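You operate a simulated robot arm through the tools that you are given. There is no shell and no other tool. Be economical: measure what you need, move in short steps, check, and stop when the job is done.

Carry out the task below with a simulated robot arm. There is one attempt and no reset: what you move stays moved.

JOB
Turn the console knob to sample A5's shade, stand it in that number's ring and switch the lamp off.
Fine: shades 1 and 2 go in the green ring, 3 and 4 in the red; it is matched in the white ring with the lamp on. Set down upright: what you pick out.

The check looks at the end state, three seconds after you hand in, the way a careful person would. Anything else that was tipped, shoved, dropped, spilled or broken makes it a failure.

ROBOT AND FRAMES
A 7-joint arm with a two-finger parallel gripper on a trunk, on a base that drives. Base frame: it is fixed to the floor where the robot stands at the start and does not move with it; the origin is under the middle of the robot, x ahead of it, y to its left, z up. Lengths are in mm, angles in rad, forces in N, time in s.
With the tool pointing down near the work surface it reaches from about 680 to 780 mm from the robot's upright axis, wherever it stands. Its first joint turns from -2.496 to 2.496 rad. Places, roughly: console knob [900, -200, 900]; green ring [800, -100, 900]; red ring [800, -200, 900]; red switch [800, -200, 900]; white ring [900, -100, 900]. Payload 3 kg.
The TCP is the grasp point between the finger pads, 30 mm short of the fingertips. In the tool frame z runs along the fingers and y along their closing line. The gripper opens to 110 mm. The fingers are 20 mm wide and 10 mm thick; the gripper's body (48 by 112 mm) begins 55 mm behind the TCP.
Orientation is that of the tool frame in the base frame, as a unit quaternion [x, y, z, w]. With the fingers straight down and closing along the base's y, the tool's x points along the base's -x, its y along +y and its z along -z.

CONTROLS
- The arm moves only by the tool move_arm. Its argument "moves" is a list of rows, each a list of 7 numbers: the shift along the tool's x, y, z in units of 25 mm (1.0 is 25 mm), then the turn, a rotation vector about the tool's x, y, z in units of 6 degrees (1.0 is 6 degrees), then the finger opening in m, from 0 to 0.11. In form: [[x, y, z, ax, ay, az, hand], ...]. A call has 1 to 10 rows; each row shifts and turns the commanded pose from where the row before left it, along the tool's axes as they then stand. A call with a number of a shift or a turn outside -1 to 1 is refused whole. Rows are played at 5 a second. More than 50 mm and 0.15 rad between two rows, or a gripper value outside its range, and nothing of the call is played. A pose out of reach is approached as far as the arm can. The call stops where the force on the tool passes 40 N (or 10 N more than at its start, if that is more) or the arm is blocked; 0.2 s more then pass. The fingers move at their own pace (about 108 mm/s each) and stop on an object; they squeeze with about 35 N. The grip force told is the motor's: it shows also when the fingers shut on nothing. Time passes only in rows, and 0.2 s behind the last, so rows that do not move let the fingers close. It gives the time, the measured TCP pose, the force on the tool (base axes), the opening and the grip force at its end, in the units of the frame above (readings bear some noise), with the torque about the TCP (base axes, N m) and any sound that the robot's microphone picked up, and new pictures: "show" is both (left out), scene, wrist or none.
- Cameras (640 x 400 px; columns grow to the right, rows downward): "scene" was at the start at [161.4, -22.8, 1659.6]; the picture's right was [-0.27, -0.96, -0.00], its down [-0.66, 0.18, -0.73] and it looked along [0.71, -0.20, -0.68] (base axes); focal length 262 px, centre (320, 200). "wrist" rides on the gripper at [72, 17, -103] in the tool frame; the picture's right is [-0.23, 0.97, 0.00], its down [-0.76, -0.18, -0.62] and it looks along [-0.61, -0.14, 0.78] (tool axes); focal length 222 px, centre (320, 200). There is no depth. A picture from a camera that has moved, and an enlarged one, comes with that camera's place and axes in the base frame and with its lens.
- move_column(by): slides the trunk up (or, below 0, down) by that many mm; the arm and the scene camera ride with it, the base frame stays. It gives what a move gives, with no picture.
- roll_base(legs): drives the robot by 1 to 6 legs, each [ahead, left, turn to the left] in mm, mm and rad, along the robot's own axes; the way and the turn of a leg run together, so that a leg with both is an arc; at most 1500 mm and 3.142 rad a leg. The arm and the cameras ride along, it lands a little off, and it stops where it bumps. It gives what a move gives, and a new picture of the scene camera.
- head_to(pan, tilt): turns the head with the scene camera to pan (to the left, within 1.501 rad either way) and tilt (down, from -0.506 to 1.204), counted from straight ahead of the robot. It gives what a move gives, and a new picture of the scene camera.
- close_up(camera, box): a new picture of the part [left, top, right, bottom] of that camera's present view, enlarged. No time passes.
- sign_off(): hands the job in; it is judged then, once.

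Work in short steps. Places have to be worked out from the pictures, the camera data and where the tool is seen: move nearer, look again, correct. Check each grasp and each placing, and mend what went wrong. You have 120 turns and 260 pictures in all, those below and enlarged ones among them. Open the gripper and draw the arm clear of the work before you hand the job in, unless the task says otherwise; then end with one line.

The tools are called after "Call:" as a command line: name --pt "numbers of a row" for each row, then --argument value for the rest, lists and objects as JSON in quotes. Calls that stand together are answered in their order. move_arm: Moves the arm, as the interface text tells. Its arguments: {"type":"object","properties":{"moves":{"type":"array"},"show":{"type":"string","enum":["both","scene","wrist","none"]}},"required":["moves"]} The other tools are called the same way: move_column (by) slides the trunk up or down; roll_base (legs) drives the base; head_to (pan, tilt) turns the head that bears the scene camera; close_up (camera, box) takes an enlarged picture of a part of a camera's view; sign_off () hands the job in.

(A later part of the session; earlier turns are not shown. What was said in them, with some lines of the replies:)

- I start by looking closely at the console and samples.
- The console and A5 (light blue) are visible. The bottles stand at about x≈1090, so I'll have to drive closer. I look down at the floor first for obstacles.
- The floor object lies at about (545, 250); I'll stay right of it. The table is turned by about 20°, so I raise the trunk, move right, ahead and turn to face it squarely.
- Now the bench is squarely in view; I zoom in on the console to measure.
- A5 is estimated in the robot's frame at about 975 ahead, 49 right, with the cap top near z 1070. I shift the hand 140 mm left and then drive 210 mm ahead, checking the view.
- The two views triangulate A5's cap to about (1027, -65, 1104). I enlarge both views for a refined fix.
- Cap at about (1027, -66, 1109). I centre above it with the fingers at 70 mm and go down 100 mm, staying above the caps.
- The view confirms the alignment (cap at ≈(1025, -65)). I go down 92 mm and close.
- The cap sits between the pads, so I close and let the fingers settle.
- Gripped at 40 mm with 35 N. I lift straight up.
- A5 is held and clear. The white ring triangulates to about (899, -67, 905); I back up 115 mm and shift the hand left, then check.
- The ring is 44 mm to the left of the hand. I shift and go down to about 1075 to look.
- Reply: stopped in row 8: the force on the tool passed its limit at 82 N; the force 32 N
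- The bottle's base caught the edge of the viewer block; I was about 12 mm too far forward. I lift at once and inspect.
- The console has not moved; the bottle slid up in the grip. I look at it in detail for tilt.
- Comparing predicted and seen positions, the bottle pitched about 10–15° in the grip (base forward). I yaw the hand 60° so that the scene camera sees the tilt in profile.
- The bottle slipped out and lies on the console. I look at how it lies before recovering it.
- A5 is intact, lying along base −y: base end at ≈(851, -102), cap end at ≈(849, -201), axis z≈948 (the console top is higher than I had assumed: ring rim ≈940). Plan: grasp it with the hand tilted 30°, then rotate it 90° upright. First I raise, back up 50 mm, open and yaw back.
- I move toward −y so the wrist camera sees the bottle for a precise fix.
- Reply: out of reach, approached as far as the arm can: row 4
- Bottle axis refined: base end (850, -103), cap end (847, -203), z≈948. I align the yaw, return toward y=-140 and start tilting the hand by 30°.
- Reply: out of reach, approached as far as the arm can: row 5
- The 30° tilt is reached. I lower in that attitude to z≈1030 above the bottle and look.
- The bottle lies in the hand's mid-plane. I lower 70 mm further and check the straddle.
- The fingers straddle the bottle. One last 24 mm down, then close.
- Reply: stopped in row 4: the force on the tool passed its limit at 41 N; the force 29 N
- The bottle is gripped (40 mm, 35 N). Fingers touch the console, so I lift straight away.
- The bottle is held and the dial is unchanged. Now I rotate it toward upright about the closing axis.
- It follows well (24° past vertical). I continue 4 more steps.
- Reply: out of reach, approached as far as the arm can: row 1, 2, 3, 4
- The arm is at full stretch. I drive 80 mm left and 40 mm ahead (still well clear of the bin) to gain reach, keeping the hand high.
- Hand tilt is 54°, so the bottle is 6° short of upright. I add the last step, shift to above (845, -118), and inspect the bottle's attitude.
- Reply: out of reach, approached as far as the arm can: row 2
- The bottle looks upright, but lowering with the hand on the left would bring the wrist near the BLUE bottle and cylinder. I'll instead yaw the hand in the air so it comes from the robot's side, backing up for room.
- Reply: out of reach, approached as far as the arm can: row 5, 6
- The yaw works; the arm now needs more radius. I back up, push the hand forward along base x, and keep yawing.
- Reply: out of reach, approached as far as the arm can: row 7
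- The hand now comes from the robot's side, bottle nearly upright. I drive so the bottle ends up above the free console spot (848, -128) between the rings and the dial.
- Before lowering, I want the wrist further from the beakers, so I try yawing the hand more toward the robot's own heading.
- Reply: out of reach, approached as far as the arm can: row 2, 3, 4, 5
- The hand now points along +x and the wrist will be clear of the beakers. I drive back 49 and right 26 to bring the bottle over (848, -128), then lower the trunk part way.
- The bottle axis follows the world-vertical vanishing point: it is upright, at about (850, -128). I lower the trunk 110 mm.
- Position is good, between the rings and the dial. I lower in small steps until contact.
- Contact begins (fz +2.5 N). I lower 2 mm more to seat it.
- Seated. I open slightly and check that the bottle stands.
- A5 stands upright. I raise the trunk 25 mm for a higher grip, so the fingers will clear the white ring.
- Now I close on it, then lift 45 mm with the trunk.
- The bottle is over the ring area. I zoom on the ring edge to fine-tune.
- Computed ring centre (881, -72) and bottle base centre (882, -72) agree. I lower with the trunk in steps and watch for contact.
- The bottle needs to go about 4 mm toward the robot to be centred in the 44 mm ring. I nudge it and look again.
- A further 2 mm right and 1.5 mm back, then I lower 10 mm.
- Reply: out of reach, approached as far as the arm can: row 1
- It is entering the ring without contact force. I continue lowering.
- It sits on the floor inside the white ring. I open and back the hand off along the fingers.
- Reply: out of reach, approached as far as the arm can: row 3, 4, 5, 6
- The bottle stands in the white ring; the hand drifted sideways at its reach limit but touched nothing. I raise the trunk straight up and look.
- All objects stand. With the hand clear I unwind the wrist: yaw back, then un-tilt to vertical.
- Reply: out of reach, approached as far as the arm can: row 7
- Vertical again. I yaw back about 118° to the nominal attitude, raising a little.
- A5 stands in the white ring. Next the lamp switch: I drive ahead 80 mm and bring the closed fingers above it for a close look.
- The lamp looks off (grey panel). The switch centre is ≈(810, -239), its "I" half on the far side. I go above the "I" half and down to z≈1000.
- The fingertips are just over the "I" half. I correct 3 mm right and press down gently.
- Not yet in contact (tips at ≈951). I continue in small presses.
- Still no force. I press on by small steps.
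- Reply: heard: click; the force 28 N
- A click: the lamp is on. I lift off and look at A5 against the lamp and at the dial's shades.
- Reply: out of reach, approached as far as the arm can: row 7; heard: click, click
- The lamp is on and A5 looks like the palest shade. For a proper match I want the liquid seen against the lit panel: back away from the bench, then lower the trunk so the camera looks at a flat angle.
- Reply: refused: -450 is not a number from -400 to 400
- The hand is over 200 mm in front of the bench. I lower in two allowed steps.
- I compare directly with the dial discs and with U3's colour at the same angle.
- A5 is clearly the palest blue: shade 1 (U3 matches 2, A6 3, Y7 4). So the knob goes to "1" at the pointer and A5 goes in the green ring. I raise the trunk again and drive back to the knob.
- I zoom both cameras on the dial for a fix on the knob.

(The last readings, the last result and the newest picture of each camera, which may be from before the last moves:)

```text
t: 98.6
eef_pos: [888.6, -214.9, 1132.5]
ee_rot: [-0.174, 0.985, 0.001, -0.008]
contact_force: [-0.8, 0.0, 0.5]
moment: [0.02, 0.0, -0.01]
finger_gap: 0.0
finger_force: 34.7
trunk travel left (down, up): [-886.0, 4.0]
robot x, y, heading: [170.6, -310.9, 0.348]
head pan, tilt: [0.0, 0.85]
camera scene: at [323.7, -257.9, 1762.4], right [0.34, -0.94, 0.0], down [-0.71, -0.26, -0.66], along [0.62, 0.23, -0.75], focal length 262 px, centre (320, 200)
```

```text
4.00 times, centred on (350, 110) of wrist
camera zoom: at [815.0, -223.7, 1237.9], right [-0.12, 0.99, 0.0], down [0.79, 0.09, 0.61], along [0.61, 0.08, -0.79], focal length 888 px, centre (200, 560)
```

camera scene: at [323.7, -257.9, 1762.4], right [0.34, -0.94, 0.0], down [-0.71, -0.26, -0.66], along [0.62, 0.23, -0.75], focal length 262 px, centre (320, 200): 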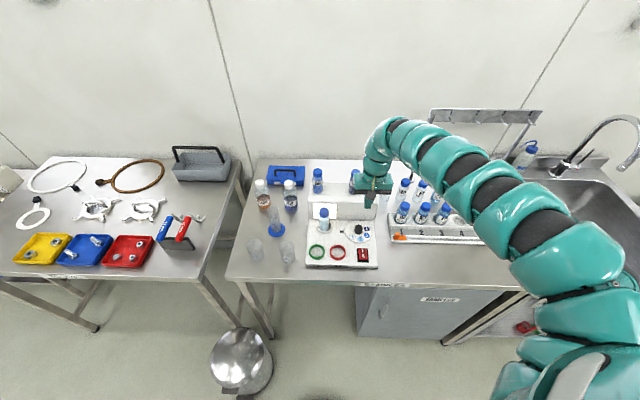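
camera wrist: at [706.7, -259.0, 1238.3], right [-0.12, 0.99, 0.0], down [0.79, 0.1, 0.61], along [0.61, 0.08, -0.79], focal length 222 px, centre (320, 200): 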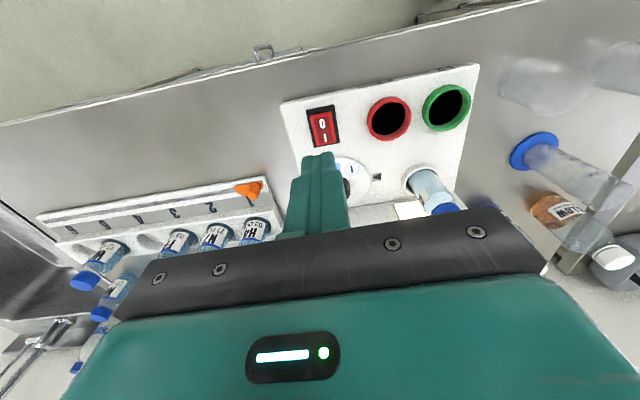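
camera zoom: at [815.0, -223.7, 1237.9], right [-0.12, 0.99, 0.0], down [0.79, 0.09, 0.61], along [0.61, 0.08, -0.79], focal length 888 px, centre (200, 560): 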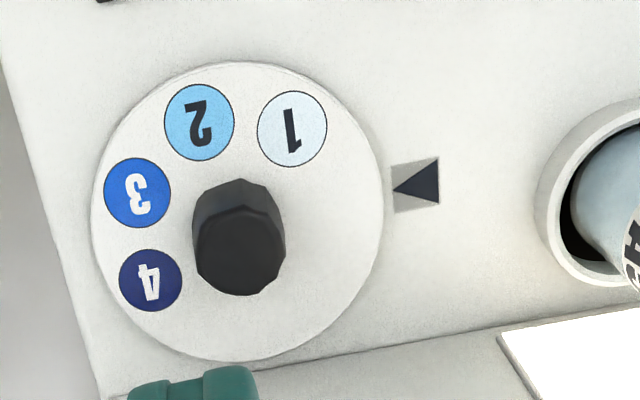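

Knob top at ≈(904, -197, 965), about 31 mm wide; disc "1" is ≈50° from the pointer and must turn clockwise seen from above. I pre-yaw −24°, centre over the knob and go down part way.

Call:
move_arm --pt "-0.82 0.46 0 0 0 0 0.06" --pt "0 0 0 0 0 -1 0.06" --pt "0 0 0 0 0 -1 0.06" --pt "0 0 0 0 0 -1 0.06" --pt "0 0 0 0 0 -1 0.06" --pt "0 0 1 0 0 0 0.06" --pt "0 0 1 0 0 0 0.06" --pt "0 0 1 0 0 0 0.06" --pt "0 0 1 0 0 0 0.06" --show "wrist"

Call:
close_up --camera "scene" --box '[310, 165, 410, 245]'

```text
t: 100.6
eef_pos: [901.8, -196.7, 1033.3]
ee_rot: [-0.374, 0.927, 0.003, -0.007]
contact_force: [0.8, 0.3, -0.3]
moment: [0.01, -0.02, -0.02]
finger_gap: 60.0
finger_force: 0.0
trunk travel left (down, up): [-886.0, 4.0]
robot x, y, heading: [167.8, -314.8, 0.352]
head pan, tilt: [0.0, 0.85]
camera wrist: at [837.8, -234.3, 1137.4], right [-0.51, 0.86, 0.01], down [0.68, 0.4, 0.61], along [0.52, 0.32, -0.79], focal length 222 px, centre (320, 200)
```

wrist: 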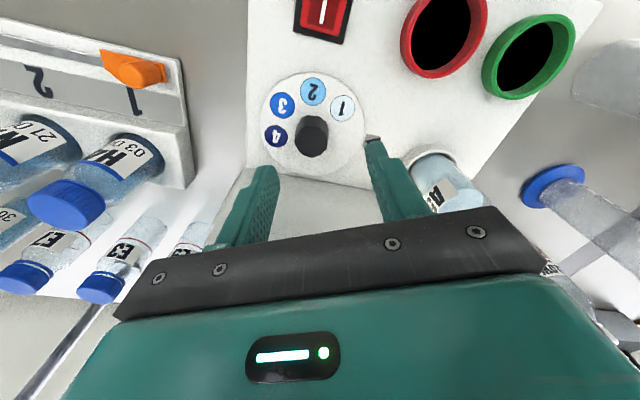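

```text
5.00 times, centred on (360, 205) of scene
camera zoom: at [323.4, -258.0, 1762.4], right [0.34, -0.94, 0.0], down [-0.71, -0.26, -0.66], along [0.62, 0.23, -0.75], focal length 1309 px, centre (120, 175)
```

zoom: 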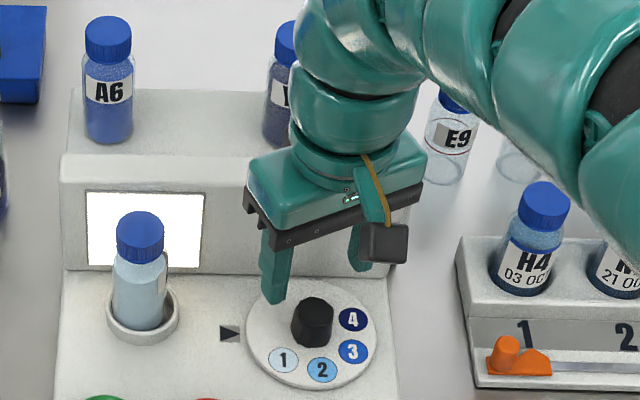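

Knob seen at ≈(902, -200). I correct 2.5 mm, go down to z≈971, and close on the knob.

Call:
move_arm --pt "0.07 -0.07 0.8 0 0 0 0.06" --pt "0 0 0.8 0 0 0 0.06" --pt "0 0 0.85 0 0 0 0.06" --show "wrist"

```text
t: 101.4
eef_pos: [903.0, -199.0, 972.2]
ee_rot: [-0.374, 0.927, 0.003, -0.006]
contact_force: [0.1, -0.2, 0.5]
moment: [-0.04, -0.02, 0.0]
finger_gap: 59.8
finger_force: 0.1
trunk travel left (down, up): [-886.0, 4.0]
robot x, y, heading: [174.0, -313.9, 0.352]
head pan, tilt: [0.0, 0.85]
camera wrist: at [837.9, -237.4, 1077.0], right [-0.51, 0.86, 0.01], down [0.68, 0.4, 0.61], along [0.52, 0.32, -0.79], focal length 222 px, centre (320, 200)
```

wrist: 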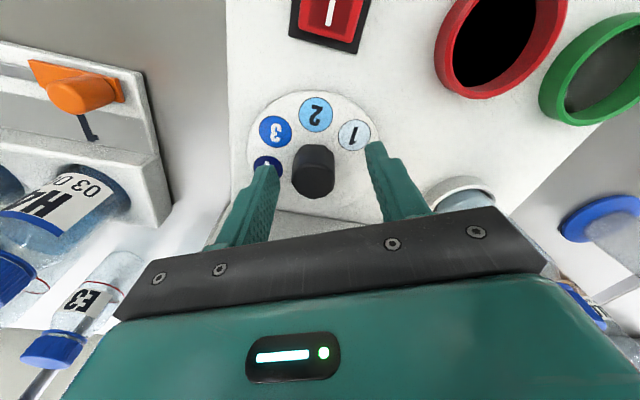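

The knob is ~4 mm nearer along tool x. I shift, then close.

Call:
move_arm --pt "0.16 0 0.06 0 0 0 0.06" --pt "0 0 0 0 0 0 0.0" --pt "0 0 0 0 0 0 0.0" --pt "0 0 0 0 0 0 0.0" --show "wrist"

```text
t: 102.4
eef_pos: [902.6, -205.5, 972.2]
ee_rot: [-0.373, 0.928, 0.004, -0.006]
contact_force: [19.9, -19.7, 3.4]
moment: [-0.66, -0.89, -0.29]
finger_gap: 29.3
finger_force: 45.1
trunk travel left (down, up): [-886.0, 4.0]
robot x, y, heading: [174.8, -313.6, 0.352]
head pan, tilt: [0.0, 0.85]
camera wrist: at [838.8, -244.2, 1075.6], right [-0.51, 0.86, 0.01], down [0.68, 0.4, 0.62], along [0.53, 0.32, -0.79], focal length 222 px, centre (320, 200)
```

wrist: 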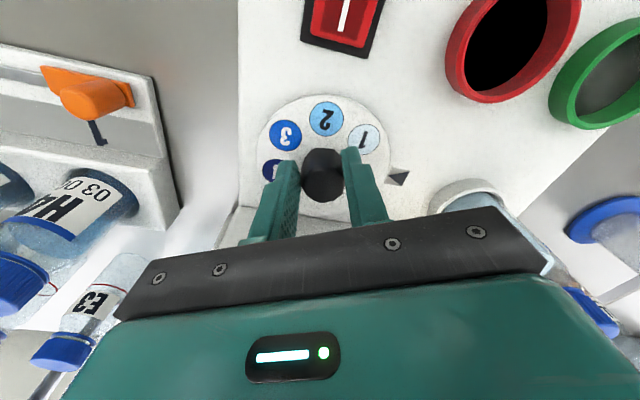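

Gripped; a 28 N side load shows a 4.4 mm lateral offset, so I relieve it and then turn 24° clockwise.

Call:
move_arm --pt "0 -0.17 0 0 0 0 0.0" --pt "0 0 0 0 0 0 0.0" --pt "0 0 0 0 0 0.7 0.0" --pt "0 0 0 0 0 0.7 0.0" --pt "0 0 0 0 0 0.7 0.0" --pt "0 0 0 0 0 0.7 0.0" --pt "0 0 0 0 0 0.7 0.0" --pt "0 0 0 0 0 0.5 0.0" --show "wrist"

Call:
close_up --camera "scene" --box '[310, 165, 410, 245]'

```text
t: 104.2
eef_pos: [899.3, -202.7, 971.8]
ee_rot: [-0.175, 0.985, 0.003, -0.005]
contact_force: [7.6, 9.4, 18.3]
moment: [0.83, -0.47, 0.09]
finger_gap: 29.3
finger_force: 44.8
trunk travel left (down, up): [-886.0, 4.0]
robot x, y, heading: [172.6, -311.4, 0.351]
head pan, tilt: [0.0, 0.85]
camera wrist: at [826.6, -211.8, 1075.7], right [-0.12, 0.99, 0.0], down [0.78, 0.09, 0.61], along [0.61, 0.08, -0.79], focal length 222 px, centre (320, 200)
```

wrist: 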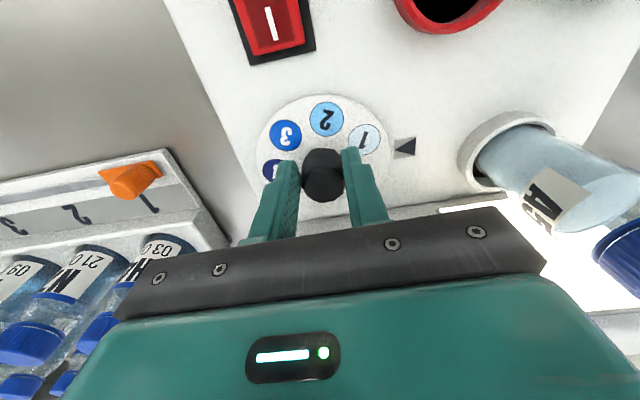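

```text
5.00 times, centred on (360, 205) of scene
camera zoom: at [321.5, -256.7, 1762.6], right [0.34, -0.94, 0.0], down [-0.7, -0.26, -0.66], along [0.62, 0.23, -0.75], focal length 1309 px, centre (120, 175)
```

zoom: 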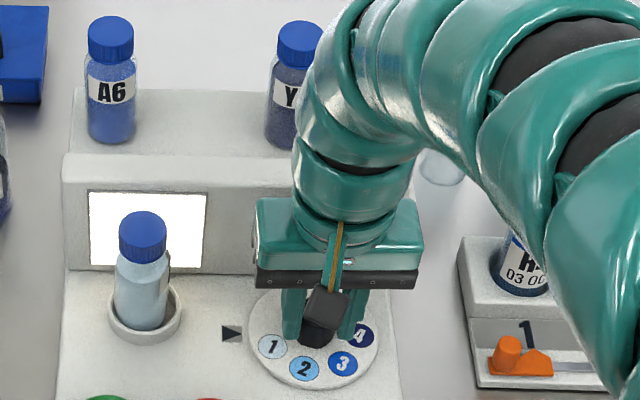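

The dial turns along. I turn a further 24°.

Call:
move_arm --pt "0 0 0 0 0 0.7 0.0" --pt "0 0 0 0 0 0.7 0.0" --pt "0 0 0 0 0 0.7 0.0" --pt "0 0 0 0 0 0.7 0.0" --pt "0 0 0 0 0 0.7 0.0" --pt "0 0 0 0 0 0.5 0.0" --show "wrist"

Call:
close_up --camera "scene" --box '[310, 165, 410, 245]'

```text
t: 105.5
eef_pos: [900.6, -199.5, 971.5]
ee_rot: [0.012, 1.0, 0.003, -0.006]
contact_force: [-2.8, 13.3, 3.5]
moment: [0.83, -0.02, 0.14]
finger_gap: 29.1
finger_force: 44.6
trunk travel left (down, up): [-886.0, 4.0]
robot x, y, heading: [177.0, -309.6, 0.356]
head pan, tilt: [0.0, 0.85]
stopped in row 6: the force on the tool passed its limit at 41 N (the readings are from after the stop); the commanded pose is now the measured one
camera wrist: at [827.8, -180.8, 1076.0], right [0.25, 0.97, 0.0], down [0.77, -0.2, 0.61], along [0.59, -0.15, -0.79], focal length 222 px, centre (320, 200)
```

wrist: 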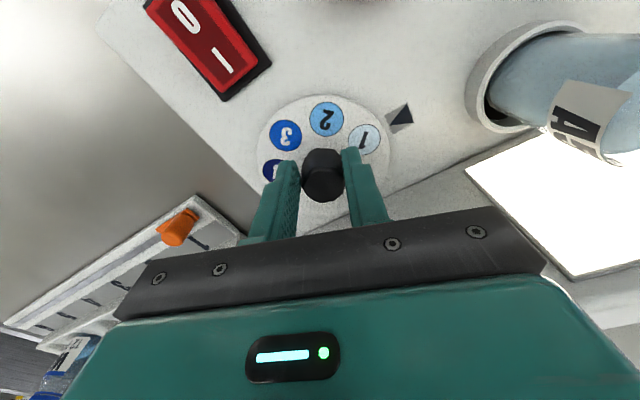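

```text
5.00 times, centred on (360, 205) of scene
camera zoom: at [322.6, -258.4, 1762.2], right [0.35, -0.94, 0.0], down [-0.7, -0.26, -0.66], along [0.62, 0.23, -0.75], focal length 1309 px, centre (120, 175)
```

zoom: 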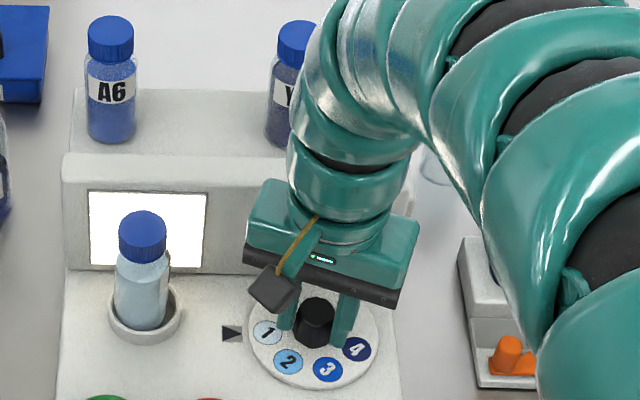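

Disc "1" now faces the pointer (28° vs 29.5° seen from the dial centre). I release and lift to verify.

Call:
move_arm --pt "0 0 0 0 0 0 0.03" --pt "0 0 0 0 0 0 0.06" --pt "0 0 0 0 0 0 0.06" --pt "0 0 -1 0 0 0 0.06" --pt "0 0 -1 0 0 0 0.06" --pt "0 0 -1 0 0 0 0.06" --pt "0 0 -1 0 0 0 0.06" --show "wrist"

Call:
close_up --camera "wrist" --box '[240, 40, 440, 180]'

Call:
close_up --camera "scene" --box '[310, 165, 410, 245]'

```text
t: 107.1
eef_pos: [901.0, -203.9, 1072.2]
ee_rot: [0.012, 1.0, 0.003, -0.007]
contact_force: [0.2, 0.1, -0.8]
moment: [0.06, 0.0, -0.01]
finger_gap: 59.9
finger_force: 0.0
trunk travel left (down, up): [-886.0, 4.0]
robot x, y, heading: [174.5, -312.9, 0.352]
head pan, tilt: [0.0, 0.85]
camera wrist: at [829.2, -185.2, 1176.5], right [0.25, 0.97, 0.0], down [0.77, -0.2, 0.61], along [0.59, -0.15, -0.79], focal length 222 px, centre (320, 200)
```

wrist: 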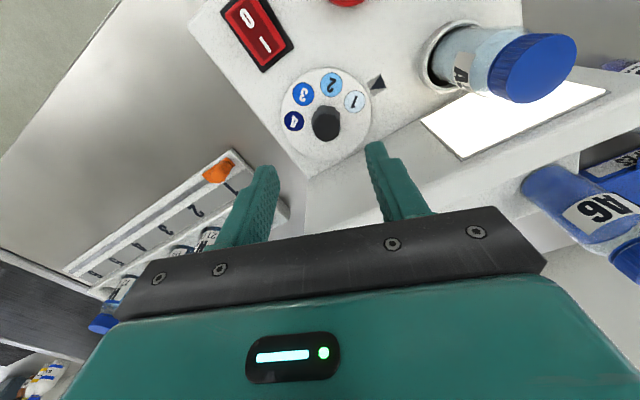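

```text
2.86 times, centred on (340, 110) of wrist
camera zoom: at [829.2, -185.2, 1176.5], right [0.25, 0.97, 0.0], down [0.77, -0.2, 0.61], along [0.59, -0.15, -0.79], focal length 635 px, centre (263, 457)
```

zoom: 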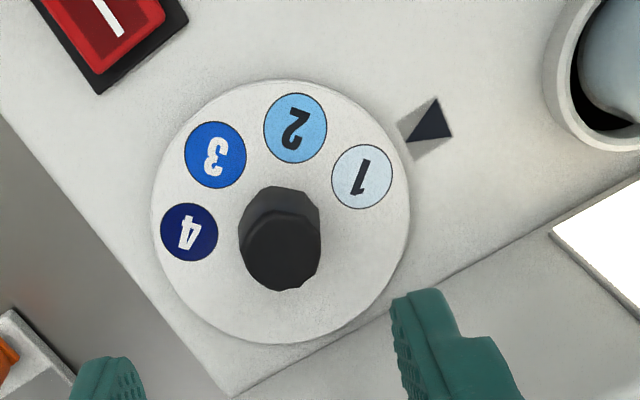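

```text
5.00 times, centred on (360, 205) of scene
camera zoom: at [322.8, -260.1, 1762.5], right [0.35, -0.94, 0.0], down [-0.7, -0.26, -0.66], along [0.62, 0.23, -0.75], focal length 1309 px, centre (120, 175)
```

zoom: 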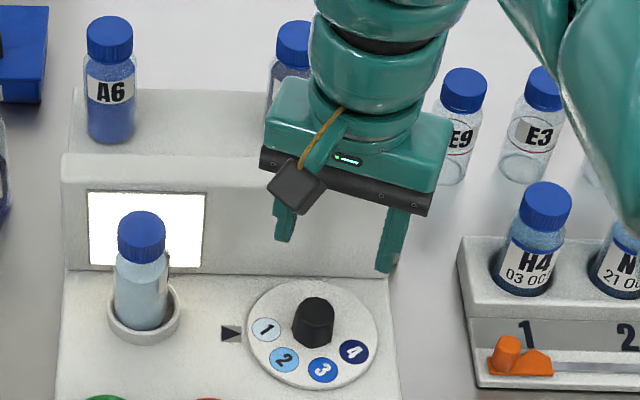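

"1" points at the marker within about 4°. Now A5: I yaw back to nominal, raise, and go above the bottle in the white ring.

Call:
move_arm --pt "0 0 -1 0 0 -0.9 0.07" --pt "0 0 -0.8 0 0 -0.9 0.07" --pt "0 0 0 0 0 -0.9 0.07" --pt "0 0 0 0 0 -0.9 0.07" --pt "-0.5 0.9 0 0 0 0 0.07" --pt "-0.5 0.9 0 0 0 0 0.07" --pt "0 0.9 0 0 0 0 0.07" --pt "0 0.9 0 0 0 0 0.07" --pt "0 0.9 0 0 0 0 0.07" --pt "0 0.7 0 0 0 0 0.07" --show "wrist"

Call:
close_up --camera "scene" --box '[290, 165, 390, 265]'

```text
t: 109.3
eef_pos: [881.8, -71.0, 1115.8]
ee_rot: [-0.174, 0.985, 0.002, -0.006]
contact_force: [0.8, -0.4, 0.0]
moment: [-0.01, 0.0, -0.03]
finger_gap: 70.2
finger_force: 0.0
trunk travel left (down, up): [-886.0, 4.0]
robot x, y, heading: [170.8, -310.6, 0.356]
head pan, tilt: [0.0, 0.85]
camera wrist: at [807.6, -80.3, 1221.3], right [-0.12, 0.99, 0.0], down [0.79, 0.09, 0.61], along [0.61, 0.08, -0.79], focal length 222 px, centre (320, 200)
```

wrist: 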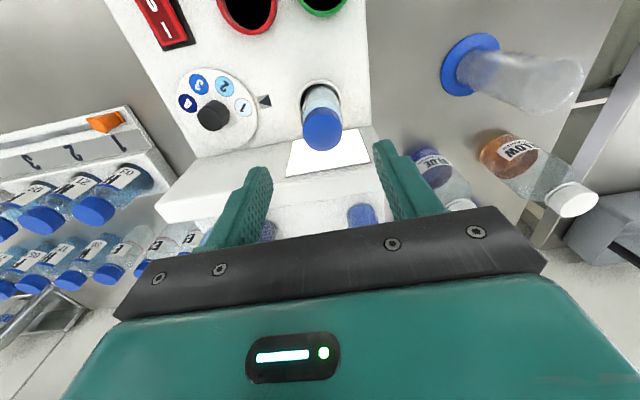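

```text
4.00 times, centred on (340, 215) of scene
camera zoom: at [322.8, -257.2, 1762.4], right [0.35, -0.94, 0.0], down [-0.71, -0.26, -0.66], along [0.62, 0.23, -0.75], focal length 1047 px, centre (240, 140)
```

zoom: 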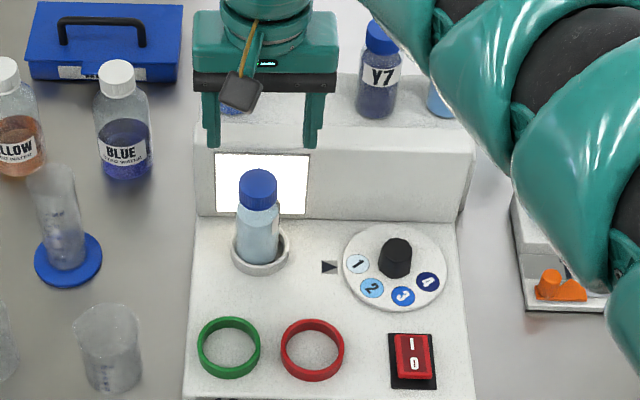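

The dial reading is confirmed. A5's cap is at ≈(878, -70, ~1042); I correct slightly, go down 55 mm and check.

Call:
move_arm --pt "0.14 0.09 0.4 0 0 0 0.07" --pt "0 0 0.9 0 0 0 0.07" --pt "0 0 0.9 0 0 0 0.07" --show "wrist"

Call:
close_up --camera "scene" --box '[305, 175, 365, 225]'

```text
t: 110.1
eef_pos: [876.2, -71.3, 1062.6]
ee_rot: [-0.175, 0.985, 0.002, -0.006]
contact_force: [-0.1, -0.7, -0.3]
moment: [-0.02, 0.02, 0.01]
finger_gap: 70.0
finger_force: 0.0
trunk travel left (down, up): [-886.0, 4.0]
robot x, y, heading: [174.3, -311.6, 0.352]
head pan, tilt: [0.0, 0.85]
camera wrist: at [802.4, -80.7, 1167.0], right [-0.12, 0.99, 0.0], down [0.79, 0.09, 0.61], along [0.61, 0.08, -0.79], focal length 222 px, centre (320, 200)
```

wrist: 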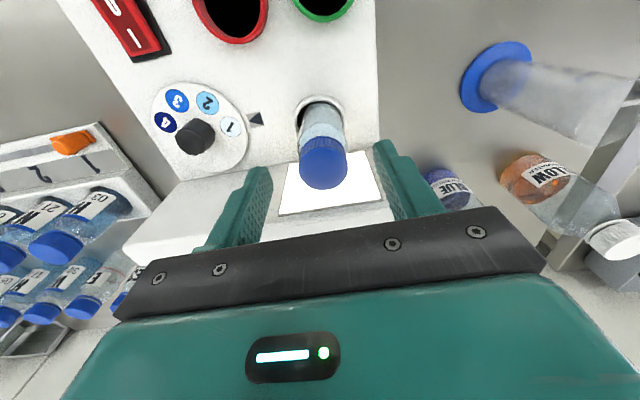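

```text
8.00 times, centred on (335, 200) of scene
camera zoom: at [323.0, -257.4, 1762.4], right [0.35, -0.94, 0.0], down [-0.71, -0.26, -0.66], along [0.62, 0.23, -0.75], focal length 2095 px, centre (200, 200)
```

zoom: 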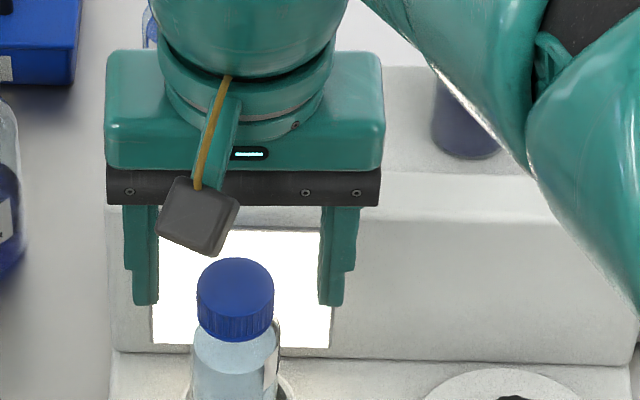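

Well centred. I go down 50 mm and close.

Call:
move_arm --pt "0 0.05 1 0 0 0 0.07" --pt "0 0 1 0 0 0 0.07" --pt "0 0 0 0 0 0 0.07" --show "wrist"

Call:
move_arm --pt "0 0 0 0 0 0 0.0" --pt "0 0 0 0 0 0 0.0" --pt "0 0 0 0 0 0 0.0" --show "wrist"

```text
t: 110.9
eef_pos: [876.2, -69.7, 1011.4]
ee_rot: [-0.175, 0.985, 0.003, -0.005]
contact_force: [-0.2, 0.3, 0.6]
moment: [0.04, 0.02, 0.0]
finger_gap: 69.9
finger_force: 0.0
trunk travel left (down, up): [-886.0, 4.0]
robot x, y, heading: [175.7, -312.1, 0.352]
head pan, tilt: [0.0, 0.85]
camera wrist: at [801.7, -79.1, 1115.6], right [-0.12, 0.99, 0.01], down [0.78, 0.09, 0.61], along [0.61, 0.08, -0.79], focal length 222 px, centre (320, 200)
```

wrist: 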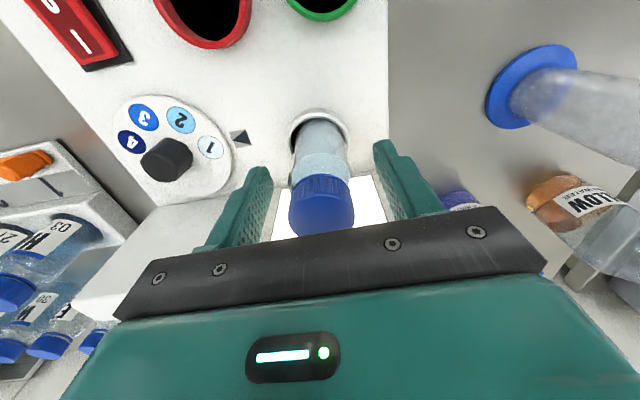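

```text
t: 111.7
eef_pos: [875.9, -70.4, 1011.5]
ee_rot: [-0.174, 0.985, 0.003, -0.008]
contact_force: [0.1, -0.8, -0.7]
moment: [-0.1, -0.06, 0.01]
finger_gap: 40.3
finger_force: 34.9
trunk travel left (down, up): [-886.0, 4.0]
robot x, y, heading: [172.9, -313.8, 0.355]
head pan, tilt: [0.0, 0.85]
camera wrist: at [802.0, -79.4, 1115.6], right [-0.12, 0.99, 0.01], down [0.78, 0.09, 0.61], along [0.61, 0.08, -0.79], focal length 222 px, centre (320, 200)
```

wrist: 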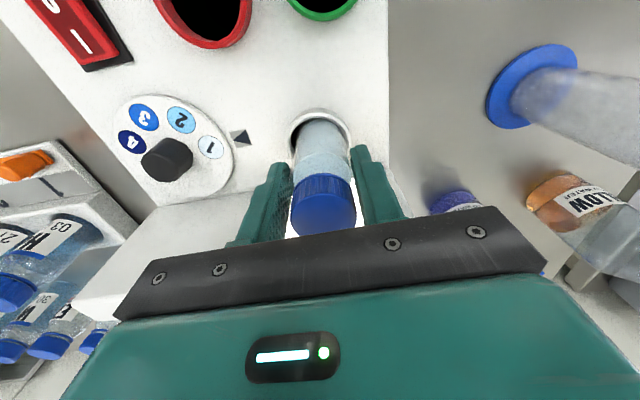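

Gripped. I lift 75 mm, back the base 104 mm and shift 26 mm left to be over the green ring (≈(769, -81)).

Call:
move_arm --pt "0 0 -0.5 0 0 0 0.0" --pt "0 0 -0.8 0 0 0 0.0" --pt "0 0 -0.9 0 0 0 0.0" --pt "0 0 -0.8 0 0 0 0.0" --show "none"

Call:
roll_base --legs '[[-104, 0, 0]]'

Call:
move_arm --pt "0 0.5 0 0 0 0 0.0" --pt "0 0.56 0 0 0 0 0.0" --show "wrist"

Call:
close_up --camera "scene" --box '[290, 165, 390, 265]'

```text
t: 112.7
eef_pos: [877.4, -70.6, 1088.1]
ee_rot: [-0.173, 0.985, 0.003, -0.006]
contact_force: [0.3, 0.4, -1.0]
moment: [-0.01, 0.01, 0.0]
finger_gap: 40.7
finger_force: 34.7
trunk travel left (down, up): [-886.0, 4.0]
robot x, y, heading: [174.0, -309.9, 0.355]
head pan, tilt: [0.0, 0.85]
```

```text
t: 113.9
eef_pos: [780.6, -108.5, 1087.8]
ee_rot: [-0.173, 0.985, 0.004, -0.005]
contact_force: [0.6, 0.1, -0.6]
moment: [-0.05, -0.03, -0.01]
finger_gap: 40.5
finger_force: 35.5
trunk travel left (down, up): [-886.0, 4.0]
robot x, y, heading: [69.7, -347.4, 0.353]
head pan, tilt: [0.0, 0.85]
camera scene: at [225.0, -294.0, 1762.5], right [0.34, -0.94, 0.0], down [-0.71, -0.26, -0.66], along [0.62, 0.23, -0.75], focal length 262 px, centre (320, 200)
```

scene: 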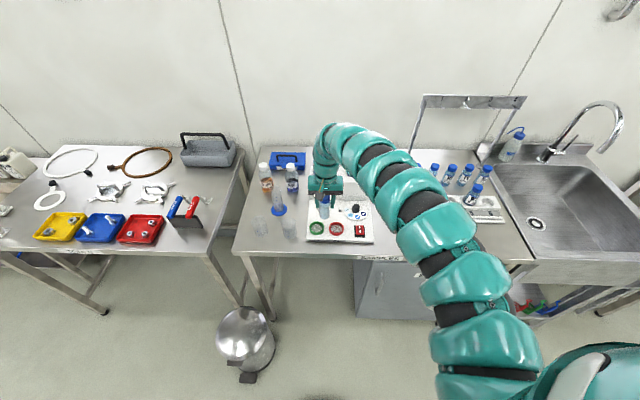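

```text
t: 114.5
eef_pos: [771.9, -82.2, 1087.6]
ee_rot: [-0.172, 0.985, 0.002, -0.006]
contact_force: [0.7, -0.7, -1.3]
moment: [0.0, -0.04, 0.02]
finger_gap: 40.3
finger_force: 35.2
trunk travel left (down, up): [-886.0, 4.0]
robot x, y, heading: [76.1, -348.5, 0.351]
head pan, tilt: [0.0, 0.85]
camera wrist: at [697.0, -91.9, 1192.1], right [-0.12, 0.99, 0.0], down [0.79, 0.09, 0.61], along [0.61, 0.08, -0.79], focal length 222 px, centre (320, 200)
```

wrist: 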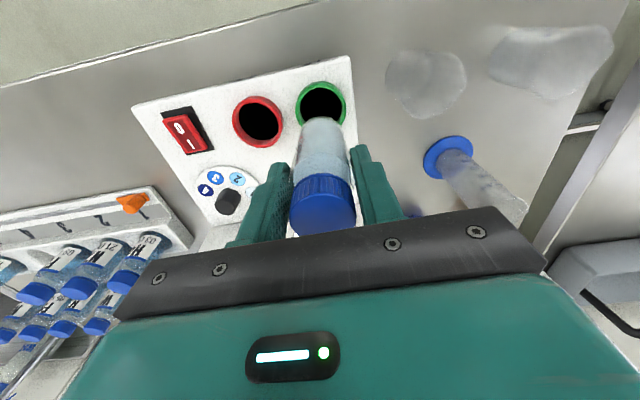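

```text
4.00 times, centred on (340, 215) of scene
camera zoom: at [225.1, -293.5, 1762.5], right [0.34, -0.94, 0.0], down [-0.71, -0.26, -0.66], along [0.62, 0.23, -0.75], focal length 1047 px, centre (240, 140)
```

zoom: 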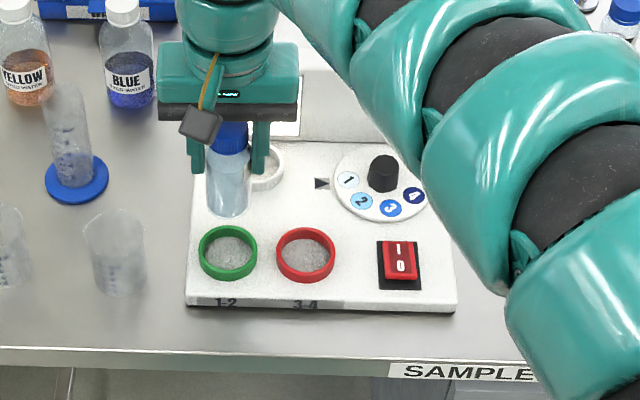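

The ring is estimated at ≈(765, -81). I shift 6 mm toward the robot and lower 45 mm, then look closely.

Call:
move_arm --pt "0.21 0.1 0 0 0 0 0.0" --pt "0 0 0.9 0 0 0 0.0" --pt "0 0 0.9 0 0 0 0.0" --show "none"

Call:
close_up --camera "wrist" --box '[240, 40, 400, 200]'

Call:
close_up --camera "scene" --box '[310, 190, 360, 250]'

```text
t: 115.3
eef_pos: [766.1, -81.6, 1042.8]
ee_rot: [-0.173, 0.985, 0.003, -0.006]
contact_force: [0.5, 0.0, -1.3]
moment: [-0.01, -0.01, -0.02]
finger_gap: 40.3
finger_force: 34.6
trunk travel left (down, up): [-886.0, 4.0]
robot x, y, heading: [75.8, -346.8, 0.349]
head pan, tilt: [0.0, 0.85]
```

```text
2.50 times, centred on (320, 120) of wrist
camera zoom: at [691.2, -90.4, 1147.0], right [-0.12, 0.99, 0.01], down [0.78, 0.09, 0.61], along [0.61, 0.08, -0.79], focal length 555 px, centre (320, 400)
```

zoom: 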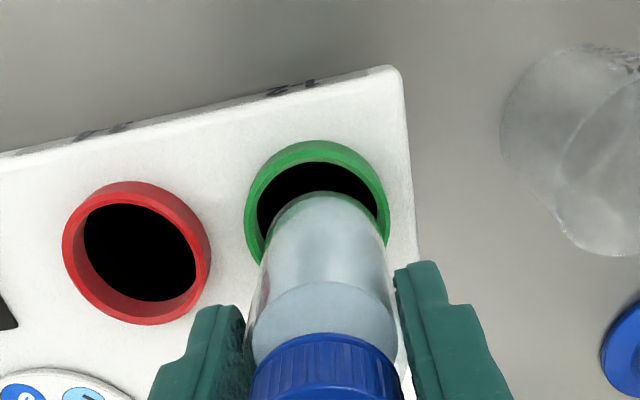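

```text
6.67 times, centred on (335, 220) of scene
camera zoom: at [225.9, -293.5, 1762.4], right [0.34, -0.94, 0.0], down [-0.71, -0.26, -0.66], along [0.62, 0.23, -0.75], focal length 1746 px, centre (220, 67)
```

zoom: 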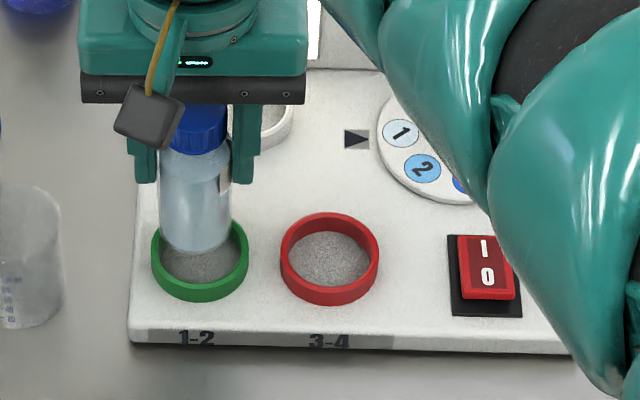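

The base appears ~5 mm too far forward and ~3 mm left. I correct and lower 18 mm, then look again.

Call:
move_arm --pt "0.2 -0.12 0 0 0 0 0.0" --pt "0 0 0.35 0 0 0 0.0" --pt "0 0 0.3 0 0 0 0.0" --show "none"

Call:
close_up --camera "wrist" --box '[240, 40, 400, 200]'

Call:
close_up --camera "scene" --box '[310, 190, 360, 250]'

```text
t: 116.1
eef_pos: [760.8, -86.3, 1026.5]
ee_rot: [-0.173, 0.985, 0.004, -0.006]
contact_force: [0.6, 0.4, -1.1]
moment: [0.0, -0.02, -0.02]
finger_gap: 40.6
finger_force: 34.8
trunk travel left (down, up): [-886.0, 4.0]
robot x, y, heading: [74.3, -347.5, 0.348]
head pan, tilt: [0.0, 0.85]
```

```text
2.50 times, centred on (320, 120) of wrist
camera zoom: at [687.3, -95.1, 1130.7], right [-0.12, 0.99, 0.01], down [0.78, 0.09, 0.61], along [0.61, 0.08, -0.79], focal length 555 px, centre (320, 400)
```

zoom: 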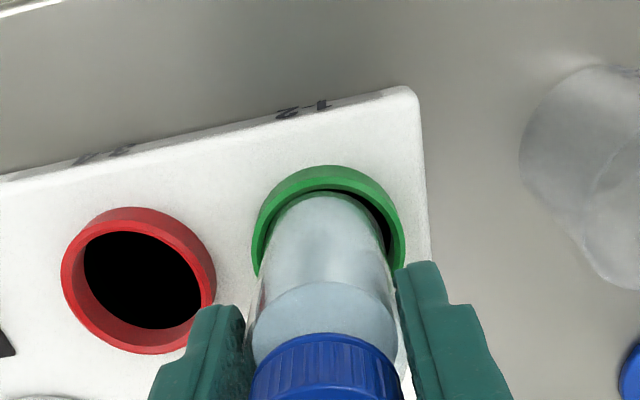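

```text
6.67 times, centred on (335, 220) of scene
camera zoom: at [225.9, -293.7, 1762.4], right [0.34, -0.94, 0.0], down [-0.71, -0.26, -0.66], along [0.62, 0.23, -0.75], focal length 1746 px, centre (220, 67)
```

zoom: 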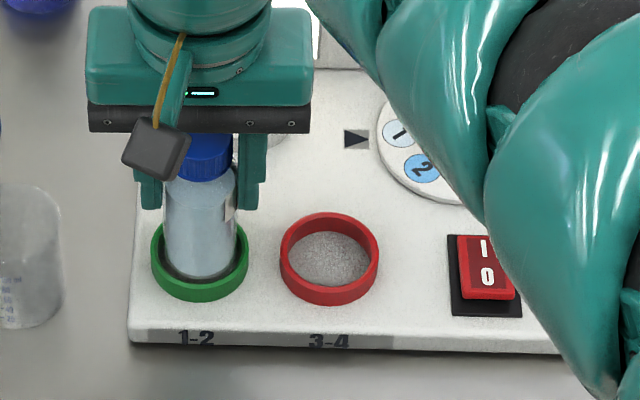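

Laterally centred; now ~3 mm too close to the near wall. I correct and lower 12 mm.

Call:
move_arm --pt "-0.14 0 0 0 0 0 0.0" --pt "0 0 0.25 0 0 0 0.0" --pt "0 0 0.2 0 0 0 0.0" --show "none"

Call:
close_up --camera "wrist" --box '[240, 40, 400, 200]'

Call:
close_up --camera "scene" --box '[310, 190, 360, 250]'

```text
t: 116.9
eef_pos: [764.1, -85.1, 1015.2]
ee_rot: [-0.172, 0.985, 0.003, -0.007]
contact_force: [0.1, -0.5, -1.0]
moment: [0.01, 0.0, -0.02]
finger_gap: 40.3
finger_force: 35.3
trunk travel left (down, up): [-886.0, 4.0]
robot x, y, heading: [73.9, -347.3, 0.352]
head pan, tilt: [0.0, 0.85]
```

```text
2.50 times, centred on (320, 120) of wrist
camera zoom: at [690.9, -95.0, 1119.0], right [-0.12, 0.99, 0.01], down [0.78, 0.09, 0.61], along [0.61, 0.08, -0.79], focal length 555 px, centre (320, 400)
```

zoom: 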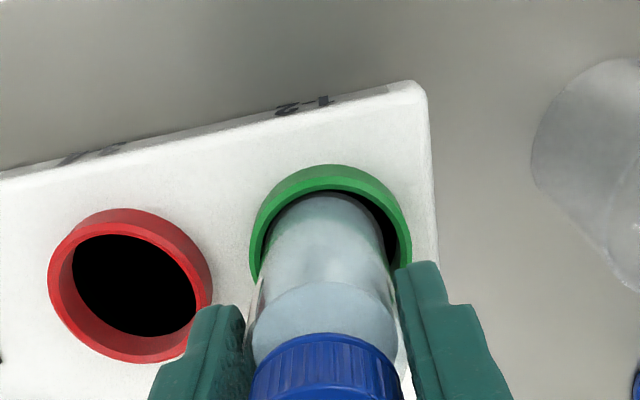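

```text
6.67 times, centred on (335, 220) of scene
camera zoom: at [226.0, -293.6, 1762.4], right [0.34, -0.94, 0.0], down [-0.71, -0.26, -0.66], along [0.62, 0.23, -0.75], focal length 1746 px, centre (220, 67)
```

zoom: 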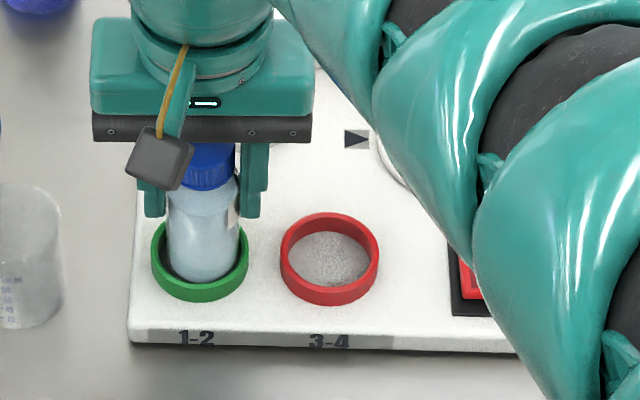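

It is inside the ring, no contact. I lower the last few mm until it seats.

Call:
move_arm --pt "0 0.04 0.1 0 0 0 0.0" --pt "0 0 0.06 0 0 0 0.0" --show "none"

```text
t: 117.5
eef_pos: [764.1, -84.4, 1011.8]
ee_rot: [-0.173, 0.985, 0.004, -0.007]
contact_force: [-0.1, -0.3, -0.7]
moment: [-0.01, -0.01, 0.0]
finger_gap: 40.6
finger_force: 35.1
trunk travel left (down, up): [-886.0, 4.0]
robot x, y, heading: [77.6, -343.4, 0.351]
head pan, tilt: [0.0, 0.85]
```

Call:
move_arm --pt "0 0 0.08 0 0 0 0.0" --pt "0 0 0.0 0 0 0 0.0" --show "none"

```text
t: 118.1
eef_pos: [764.3, -84.2, 1010.5]
ee_rot: [-0.174, 0.985, 0.004, -0.004]
contact_force: [2.7, 0.2, 13.2]
moment: [-0.23, -0.16, 0.0]
finger_gap: 40.5
finger_force: 35.1
trunk travel left (down, up): [-886.0, 4.0]
robot x, y, heading: [74.0, -347.0, 0.352]
head pan, tilt: [0.0, 0.85]
```

Seated (13 N upward). I open and rise straight up.

Call:
move_arm --pt "0 0 0 0 0 0 0.045" --pt "0 0 0 0 0 0 0.065" --pt "0 0 0 0 0 0 0.065" --pt "0 0 -0.6 0 0 0 0.065" --pt "0 0 -1 0 0 0 0.065" --pt "0 0 -1 0 0 0 0.065" --pt "0 0 -1 0 0 0 0.065" --pt "0 0 -1 0 0 0 0.065" --pt "0 0 -1 0 0 0 0.065" --show "wrist"

Call:
close_up --camera "scene" --box '[300, 190, 390, 260]'

```text
t: 120.1
eef_pos: [764.0, -86.5, 1149.2]
ee_rot: [-0.174, 0.985, 0.003, -0.006]
contact_force: [-0.6, 0.0, 0.0]
moment: [0.02, -0.03, 0.0]
finger_gap: 65.1
finger_force: 0.2
trunk travel left (down, up): [-886.0, 4.0]
robot x, y, heading: [74.9, -344.8, 0.349]
head pan, tilt: [0.0, 0.85]
camera wrist: at [691.2, -95.3, 1253.9], right [-0.12, 0.99, 0.01], down [0.78, 0.09, 0.61], along [0.61, 0.08, -0.79], focal length 222 px, centre (320, 200)
```

wrist: 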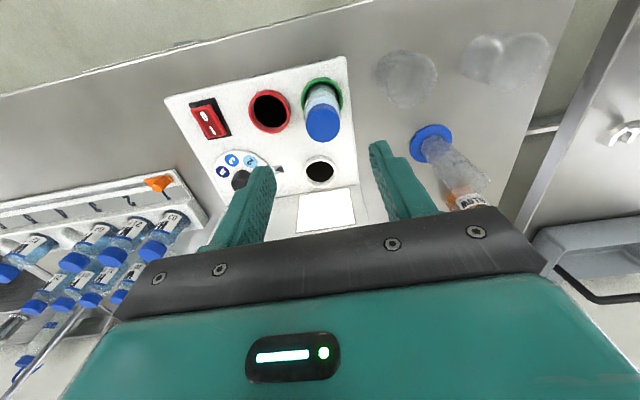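

```text
5.71 times, centred on (345, 225) of scene
camera zoom: at [225.8, -294.8, 1762.5], right [0.34, -0.94, 0.0], down [-0.71, -0.26, -0.66], along [0.62, 0.23, -0.75], focal length 1496 px, centre (177, 57)
```

zoom: 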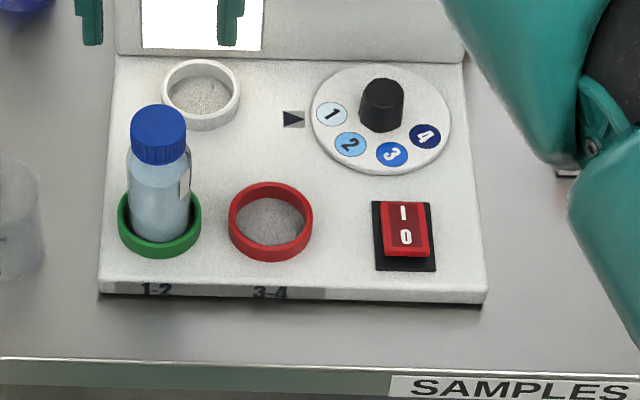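

A5 stands upright in the green ring and "1" is at the pointer. Finally the lamp: I back 15 mm, close the fingers and move above the "0" half of the switch (≈(798, -242)).

Call:
roll_base --legs '[[-15, 0, 0]]'

Call:
move_arm --pt "0.14 -0.9 0 0 0 0 0.0" --pt "0.14 -0.9 0 0 0 0 0.0" --pt "0 -0.9 0 0 0 0 0.0" --pt "0 -0.9 0 0 0 0 0.0" --pt "0 -0.9 0 0 0 0 0.0" --pt "0 -0.9 0 0 0 0 0.0" --pt "0 -0.92 0 0 0 0 0.0" --show "wrist"

```text
t: 120.8
eef_pos: [752.5, -89.8, 1149.6]
ee_rot: [-0.173, 0.985, 0.004, -0.007]
contact_force: [0.2, 0.5, 0.4]
moment: [0.0, -0.01, 0.0]
finger_gap: 65.0
finger_force: 0.0
trunk travel left (down, up): [-886.0, 4.0]
robot x, y, heading: [59.2, -355.7, 0.353]
head pan, tilt: [0.0, 0.85]
camera scene: at [212.4, -298.5, 1762.4], right [0.34, -0.94, 0.0], down [-0.71, -0.26, -0.66], along [0.62, 0.23, -0.75], focal length 262 px, centre (320, 200)
```

scene: 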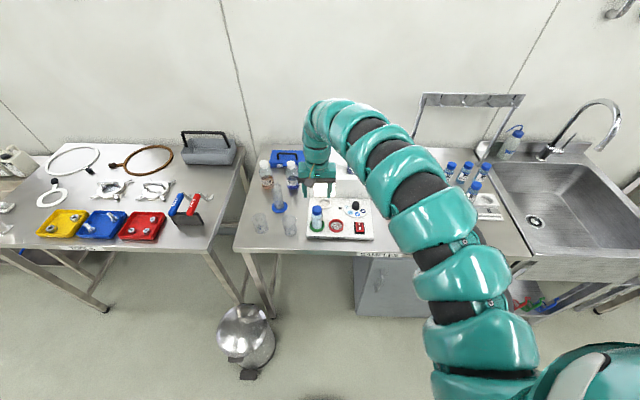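

```text
t: 122.4
eef_pos: [799.4, -241.9, 1148.5]
ee_rot: [-0.174, 0.985, 0.003, -0.006]
contact_force: [0.3, 0.2, -0.3]
moment: [-0.01, 0.02, 0.03]
finger_gap: 0.0
finger_force: 35.1
trunk travel left (down, up): [-886.0, 4.0]
robot x, y, heading: [58.3, -351.6, 0.349]
head pan, tilt: [0.0, 0.85]
camera wrist: at [725.3, -251.5, 1253.2], right [-0.12, 0.99, 0.01], down [0.79, 0.09, 0.61], along [0.61, 0.08, -0.79], focal length 222 px, centre (320, 200)
```

wrist: 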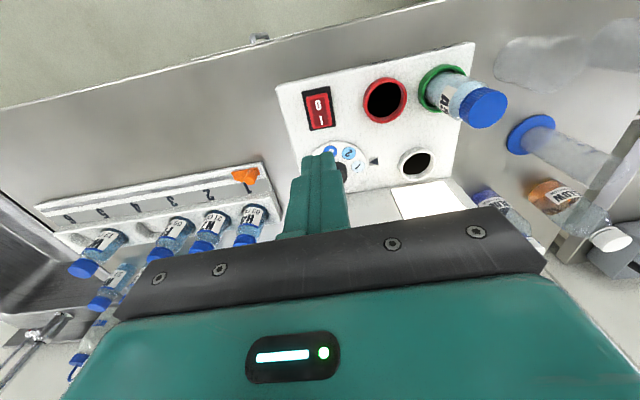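

Right above the "0" half. I descend to z≈985 and check.

Call:
move_arm --pt "0.1 0 1 0 0 0 0.0" --pt "0 0 1 0 0 0 0.0" --pt "0 0 1 0 0 0 0.0" --pt "0 0 1 0 0 0 0.0" --pt "0 0 1 0 0 0 0.0" --pt "0 0 0.9 0 0 0 0.0" --pt "0 0 0.5 0 0 0 0.0" --show "none"

Call:
close_up --camera "scene" --box '[300, 190, 390, 260]'

Call:
close_up --camera "wrist" --box '[240, 40, 400, 200]'

```text
t: 124.0
eef_pos: [794.3, -242.7, 988.1]
ee_rot: [-0.172, 0.985, 0.003, -0.007]
contact_force: [-0.3, -0.5, 0.6]
moment: [0.0, 0.02, 0.0]
finger_gap: 0.1
finger_force: 35.5
trunk travel left (down, up): [-886.0, 4.0]
robot x, y, heading: [61.7, -354.5, 0.354]
head pan, tilt: [0.0, 0.85]
```

```text
5.71 times, centred on (345, 225) of scene
camera zoom: at [212.3, -298.6, 1762.4], right [0.34, -0.94, 0.0], down [-0.71, -0.26, -0.66], along [0.62, 0.23, -0.75], focal length 1496 px, centre (177, 57)
```

zoom: 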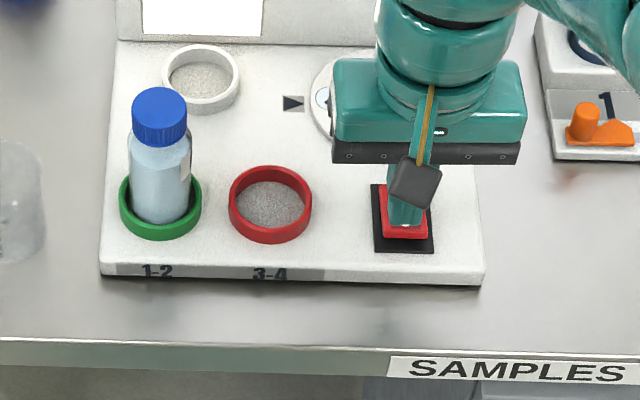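

```text
2.50 times, centred on (320, 120) of wrist
camera zoom: at [721.2, -251.6, 1091.9], right [-0.12, 0.99, 0.01], down [0.79, 0.09, 0.61], along [0.61, 0.08, -0.79], focal length 555 px, centre (320, 400)
```

zoom: 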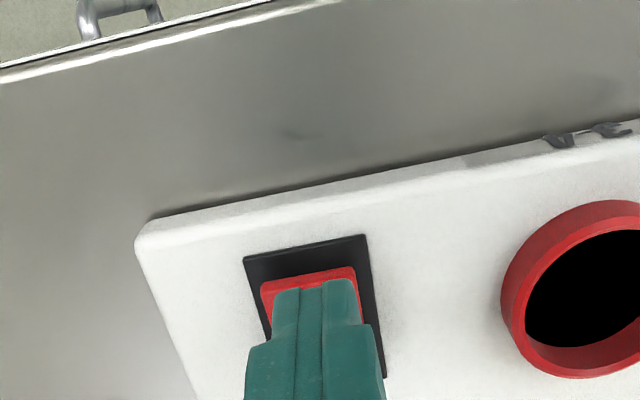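

The fingertips are on the outer part of the "0" half. I press down in small steps.

Call:
move_arm --pt "0 0 0.3 0 0 0 0.0" --pt "0 0 0.2 0 0 0 0.0" --pt "0 0 0.15 0 0 0 0.0" --pt "0 0 0.12 0 0 0 0.0" --pt "0 0 0.12 0 0 0 0.0" --show "none"

Call:
close_up --camera "scene" --box '[300, 170, 390, 250]'

```text
t: 125.2
eef_pos: [796.1, -240.8, 965.0]
ee_rot: [-0.173, 0.985, 0.004, -0.006]
contact_force: [-0.6, -0.6, 0.3]
moment: [-0.03, -0.02, -0.01]
finger_gap: 0.0
finger_force: 35.0
trunk travel left (down, up): [-886.0, 4.0]
robot x, y, heading: [58.7, -355.2, 0.353]
head pan, tilt: [0.0, 0.85]
heard: click
```

```text
5.00 times, centred on (345, 210) of scene
camera zoom: at [212.3, -298.6, 1762.4], right [0.34, -0.94, 0.0], down [-0.71, -0.26, -0.66], along [0.62, 0.23, -0.75], focal length 1309 px, centre (195, 150)
```

zoom: 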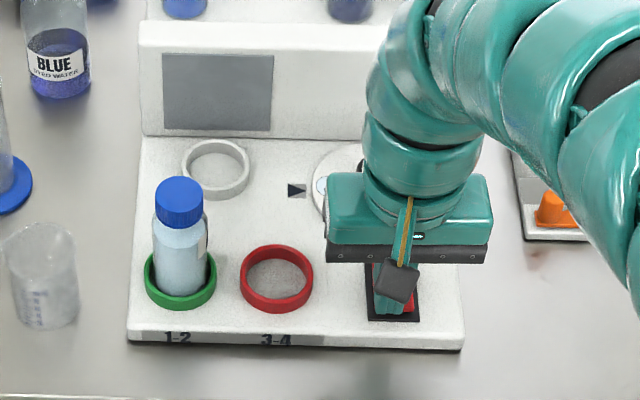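

The lamp is off. I lift straight up, check again, and draw back with the gripper open.

Call:
move_arm --pt "0 0 -1 0 0 0 0.0" --pt "0 0 -1 0 0 0 0.0" --pt "0 0 -1 0 0 0 0.0" --pt "0 0 -1 0 0 0 0.05" --pt "0 0 -1 0 0 0 0.08" --pt "0 0 -1 0 0 0 0.08" --show "none"

Call:
roll_base --legs '[[-220, 0, 0]]'

Call:
close_up --camera "scene" --box '[250, 110, 410, 230]'

```text
t: 126.6
eef_pos: [796.5, -238.5, 1116.7]
ee_rot: [-0.175, 0.985, 0.002, -0.005]
contact_force: [0.2, 0.3, 0.0]
moment: [0.0, -0.01, -0.01]
finger_gap: 80.0
finger_force: 0.1
trunk travel left (down, up): [-886.0, 4.0]
robot x, y, heading: [62.9, -354.4, 0.351]
head pan, tilt: [0.0, 0.85]
```

```text
t: 128.3
eef_pos: [592.6, -318.3, 1115.8]
ee_rot: [-0.172, 0.985, 0.004, -0.006]
contact_force: [-0.6, 0.7, 0.1]
moment: [0.03, -0.03, -0.02]
finger_gap: 79.9
finger_force: 0.1
trunk travel left (down, up): [-886.0, 4.0]
robot x, y, heading: [-144.5, -429.6, 0.348]
head pan, tilt: [0.0, 0.85]
camera scene: at [7.2, -373.9, 1762.5], right [0.34, -0.94, 0.0], down [-0.71, -0.26, -0.66], along [0.62, 0.23, -0.75], focal length 262 px, centre (320, 200)
```

scene: 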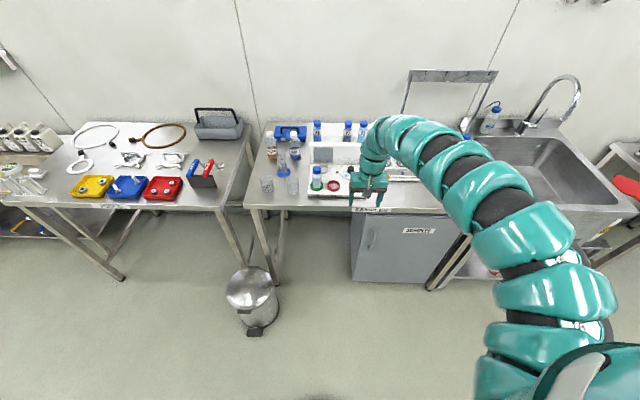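

```text
3.33 times, centred on (330, 170) of scene
camera zoom: at [7.2, -373.9, 1762.5], right [0.34, -0.94, 0.0], down [-0.71, -0.26, -0.66], along [0.62, 0.23, -0.75], focal length 873 px, centre (287, 300)
```

zoom: 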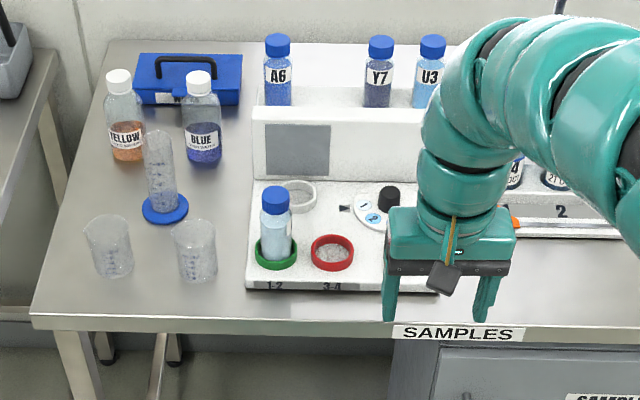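

The lamp is off, A5 stands upright in the green ring, the knob is at "1", everything else stands in place, and the open gripper is clear of the bench. I hand in.

Call:
sign_off

```text
The job is handed in.
```

I judged A5 to be shade 1: the knob is turned to "1" (within about 4° of the pointer), A5 stands upright in the green ring and the lamp is off. On the way, A5 hit the viewer block and then fell from the gripper onto the console; it showed no visible damage, and nothing else was disturbed as far as the pictures show.
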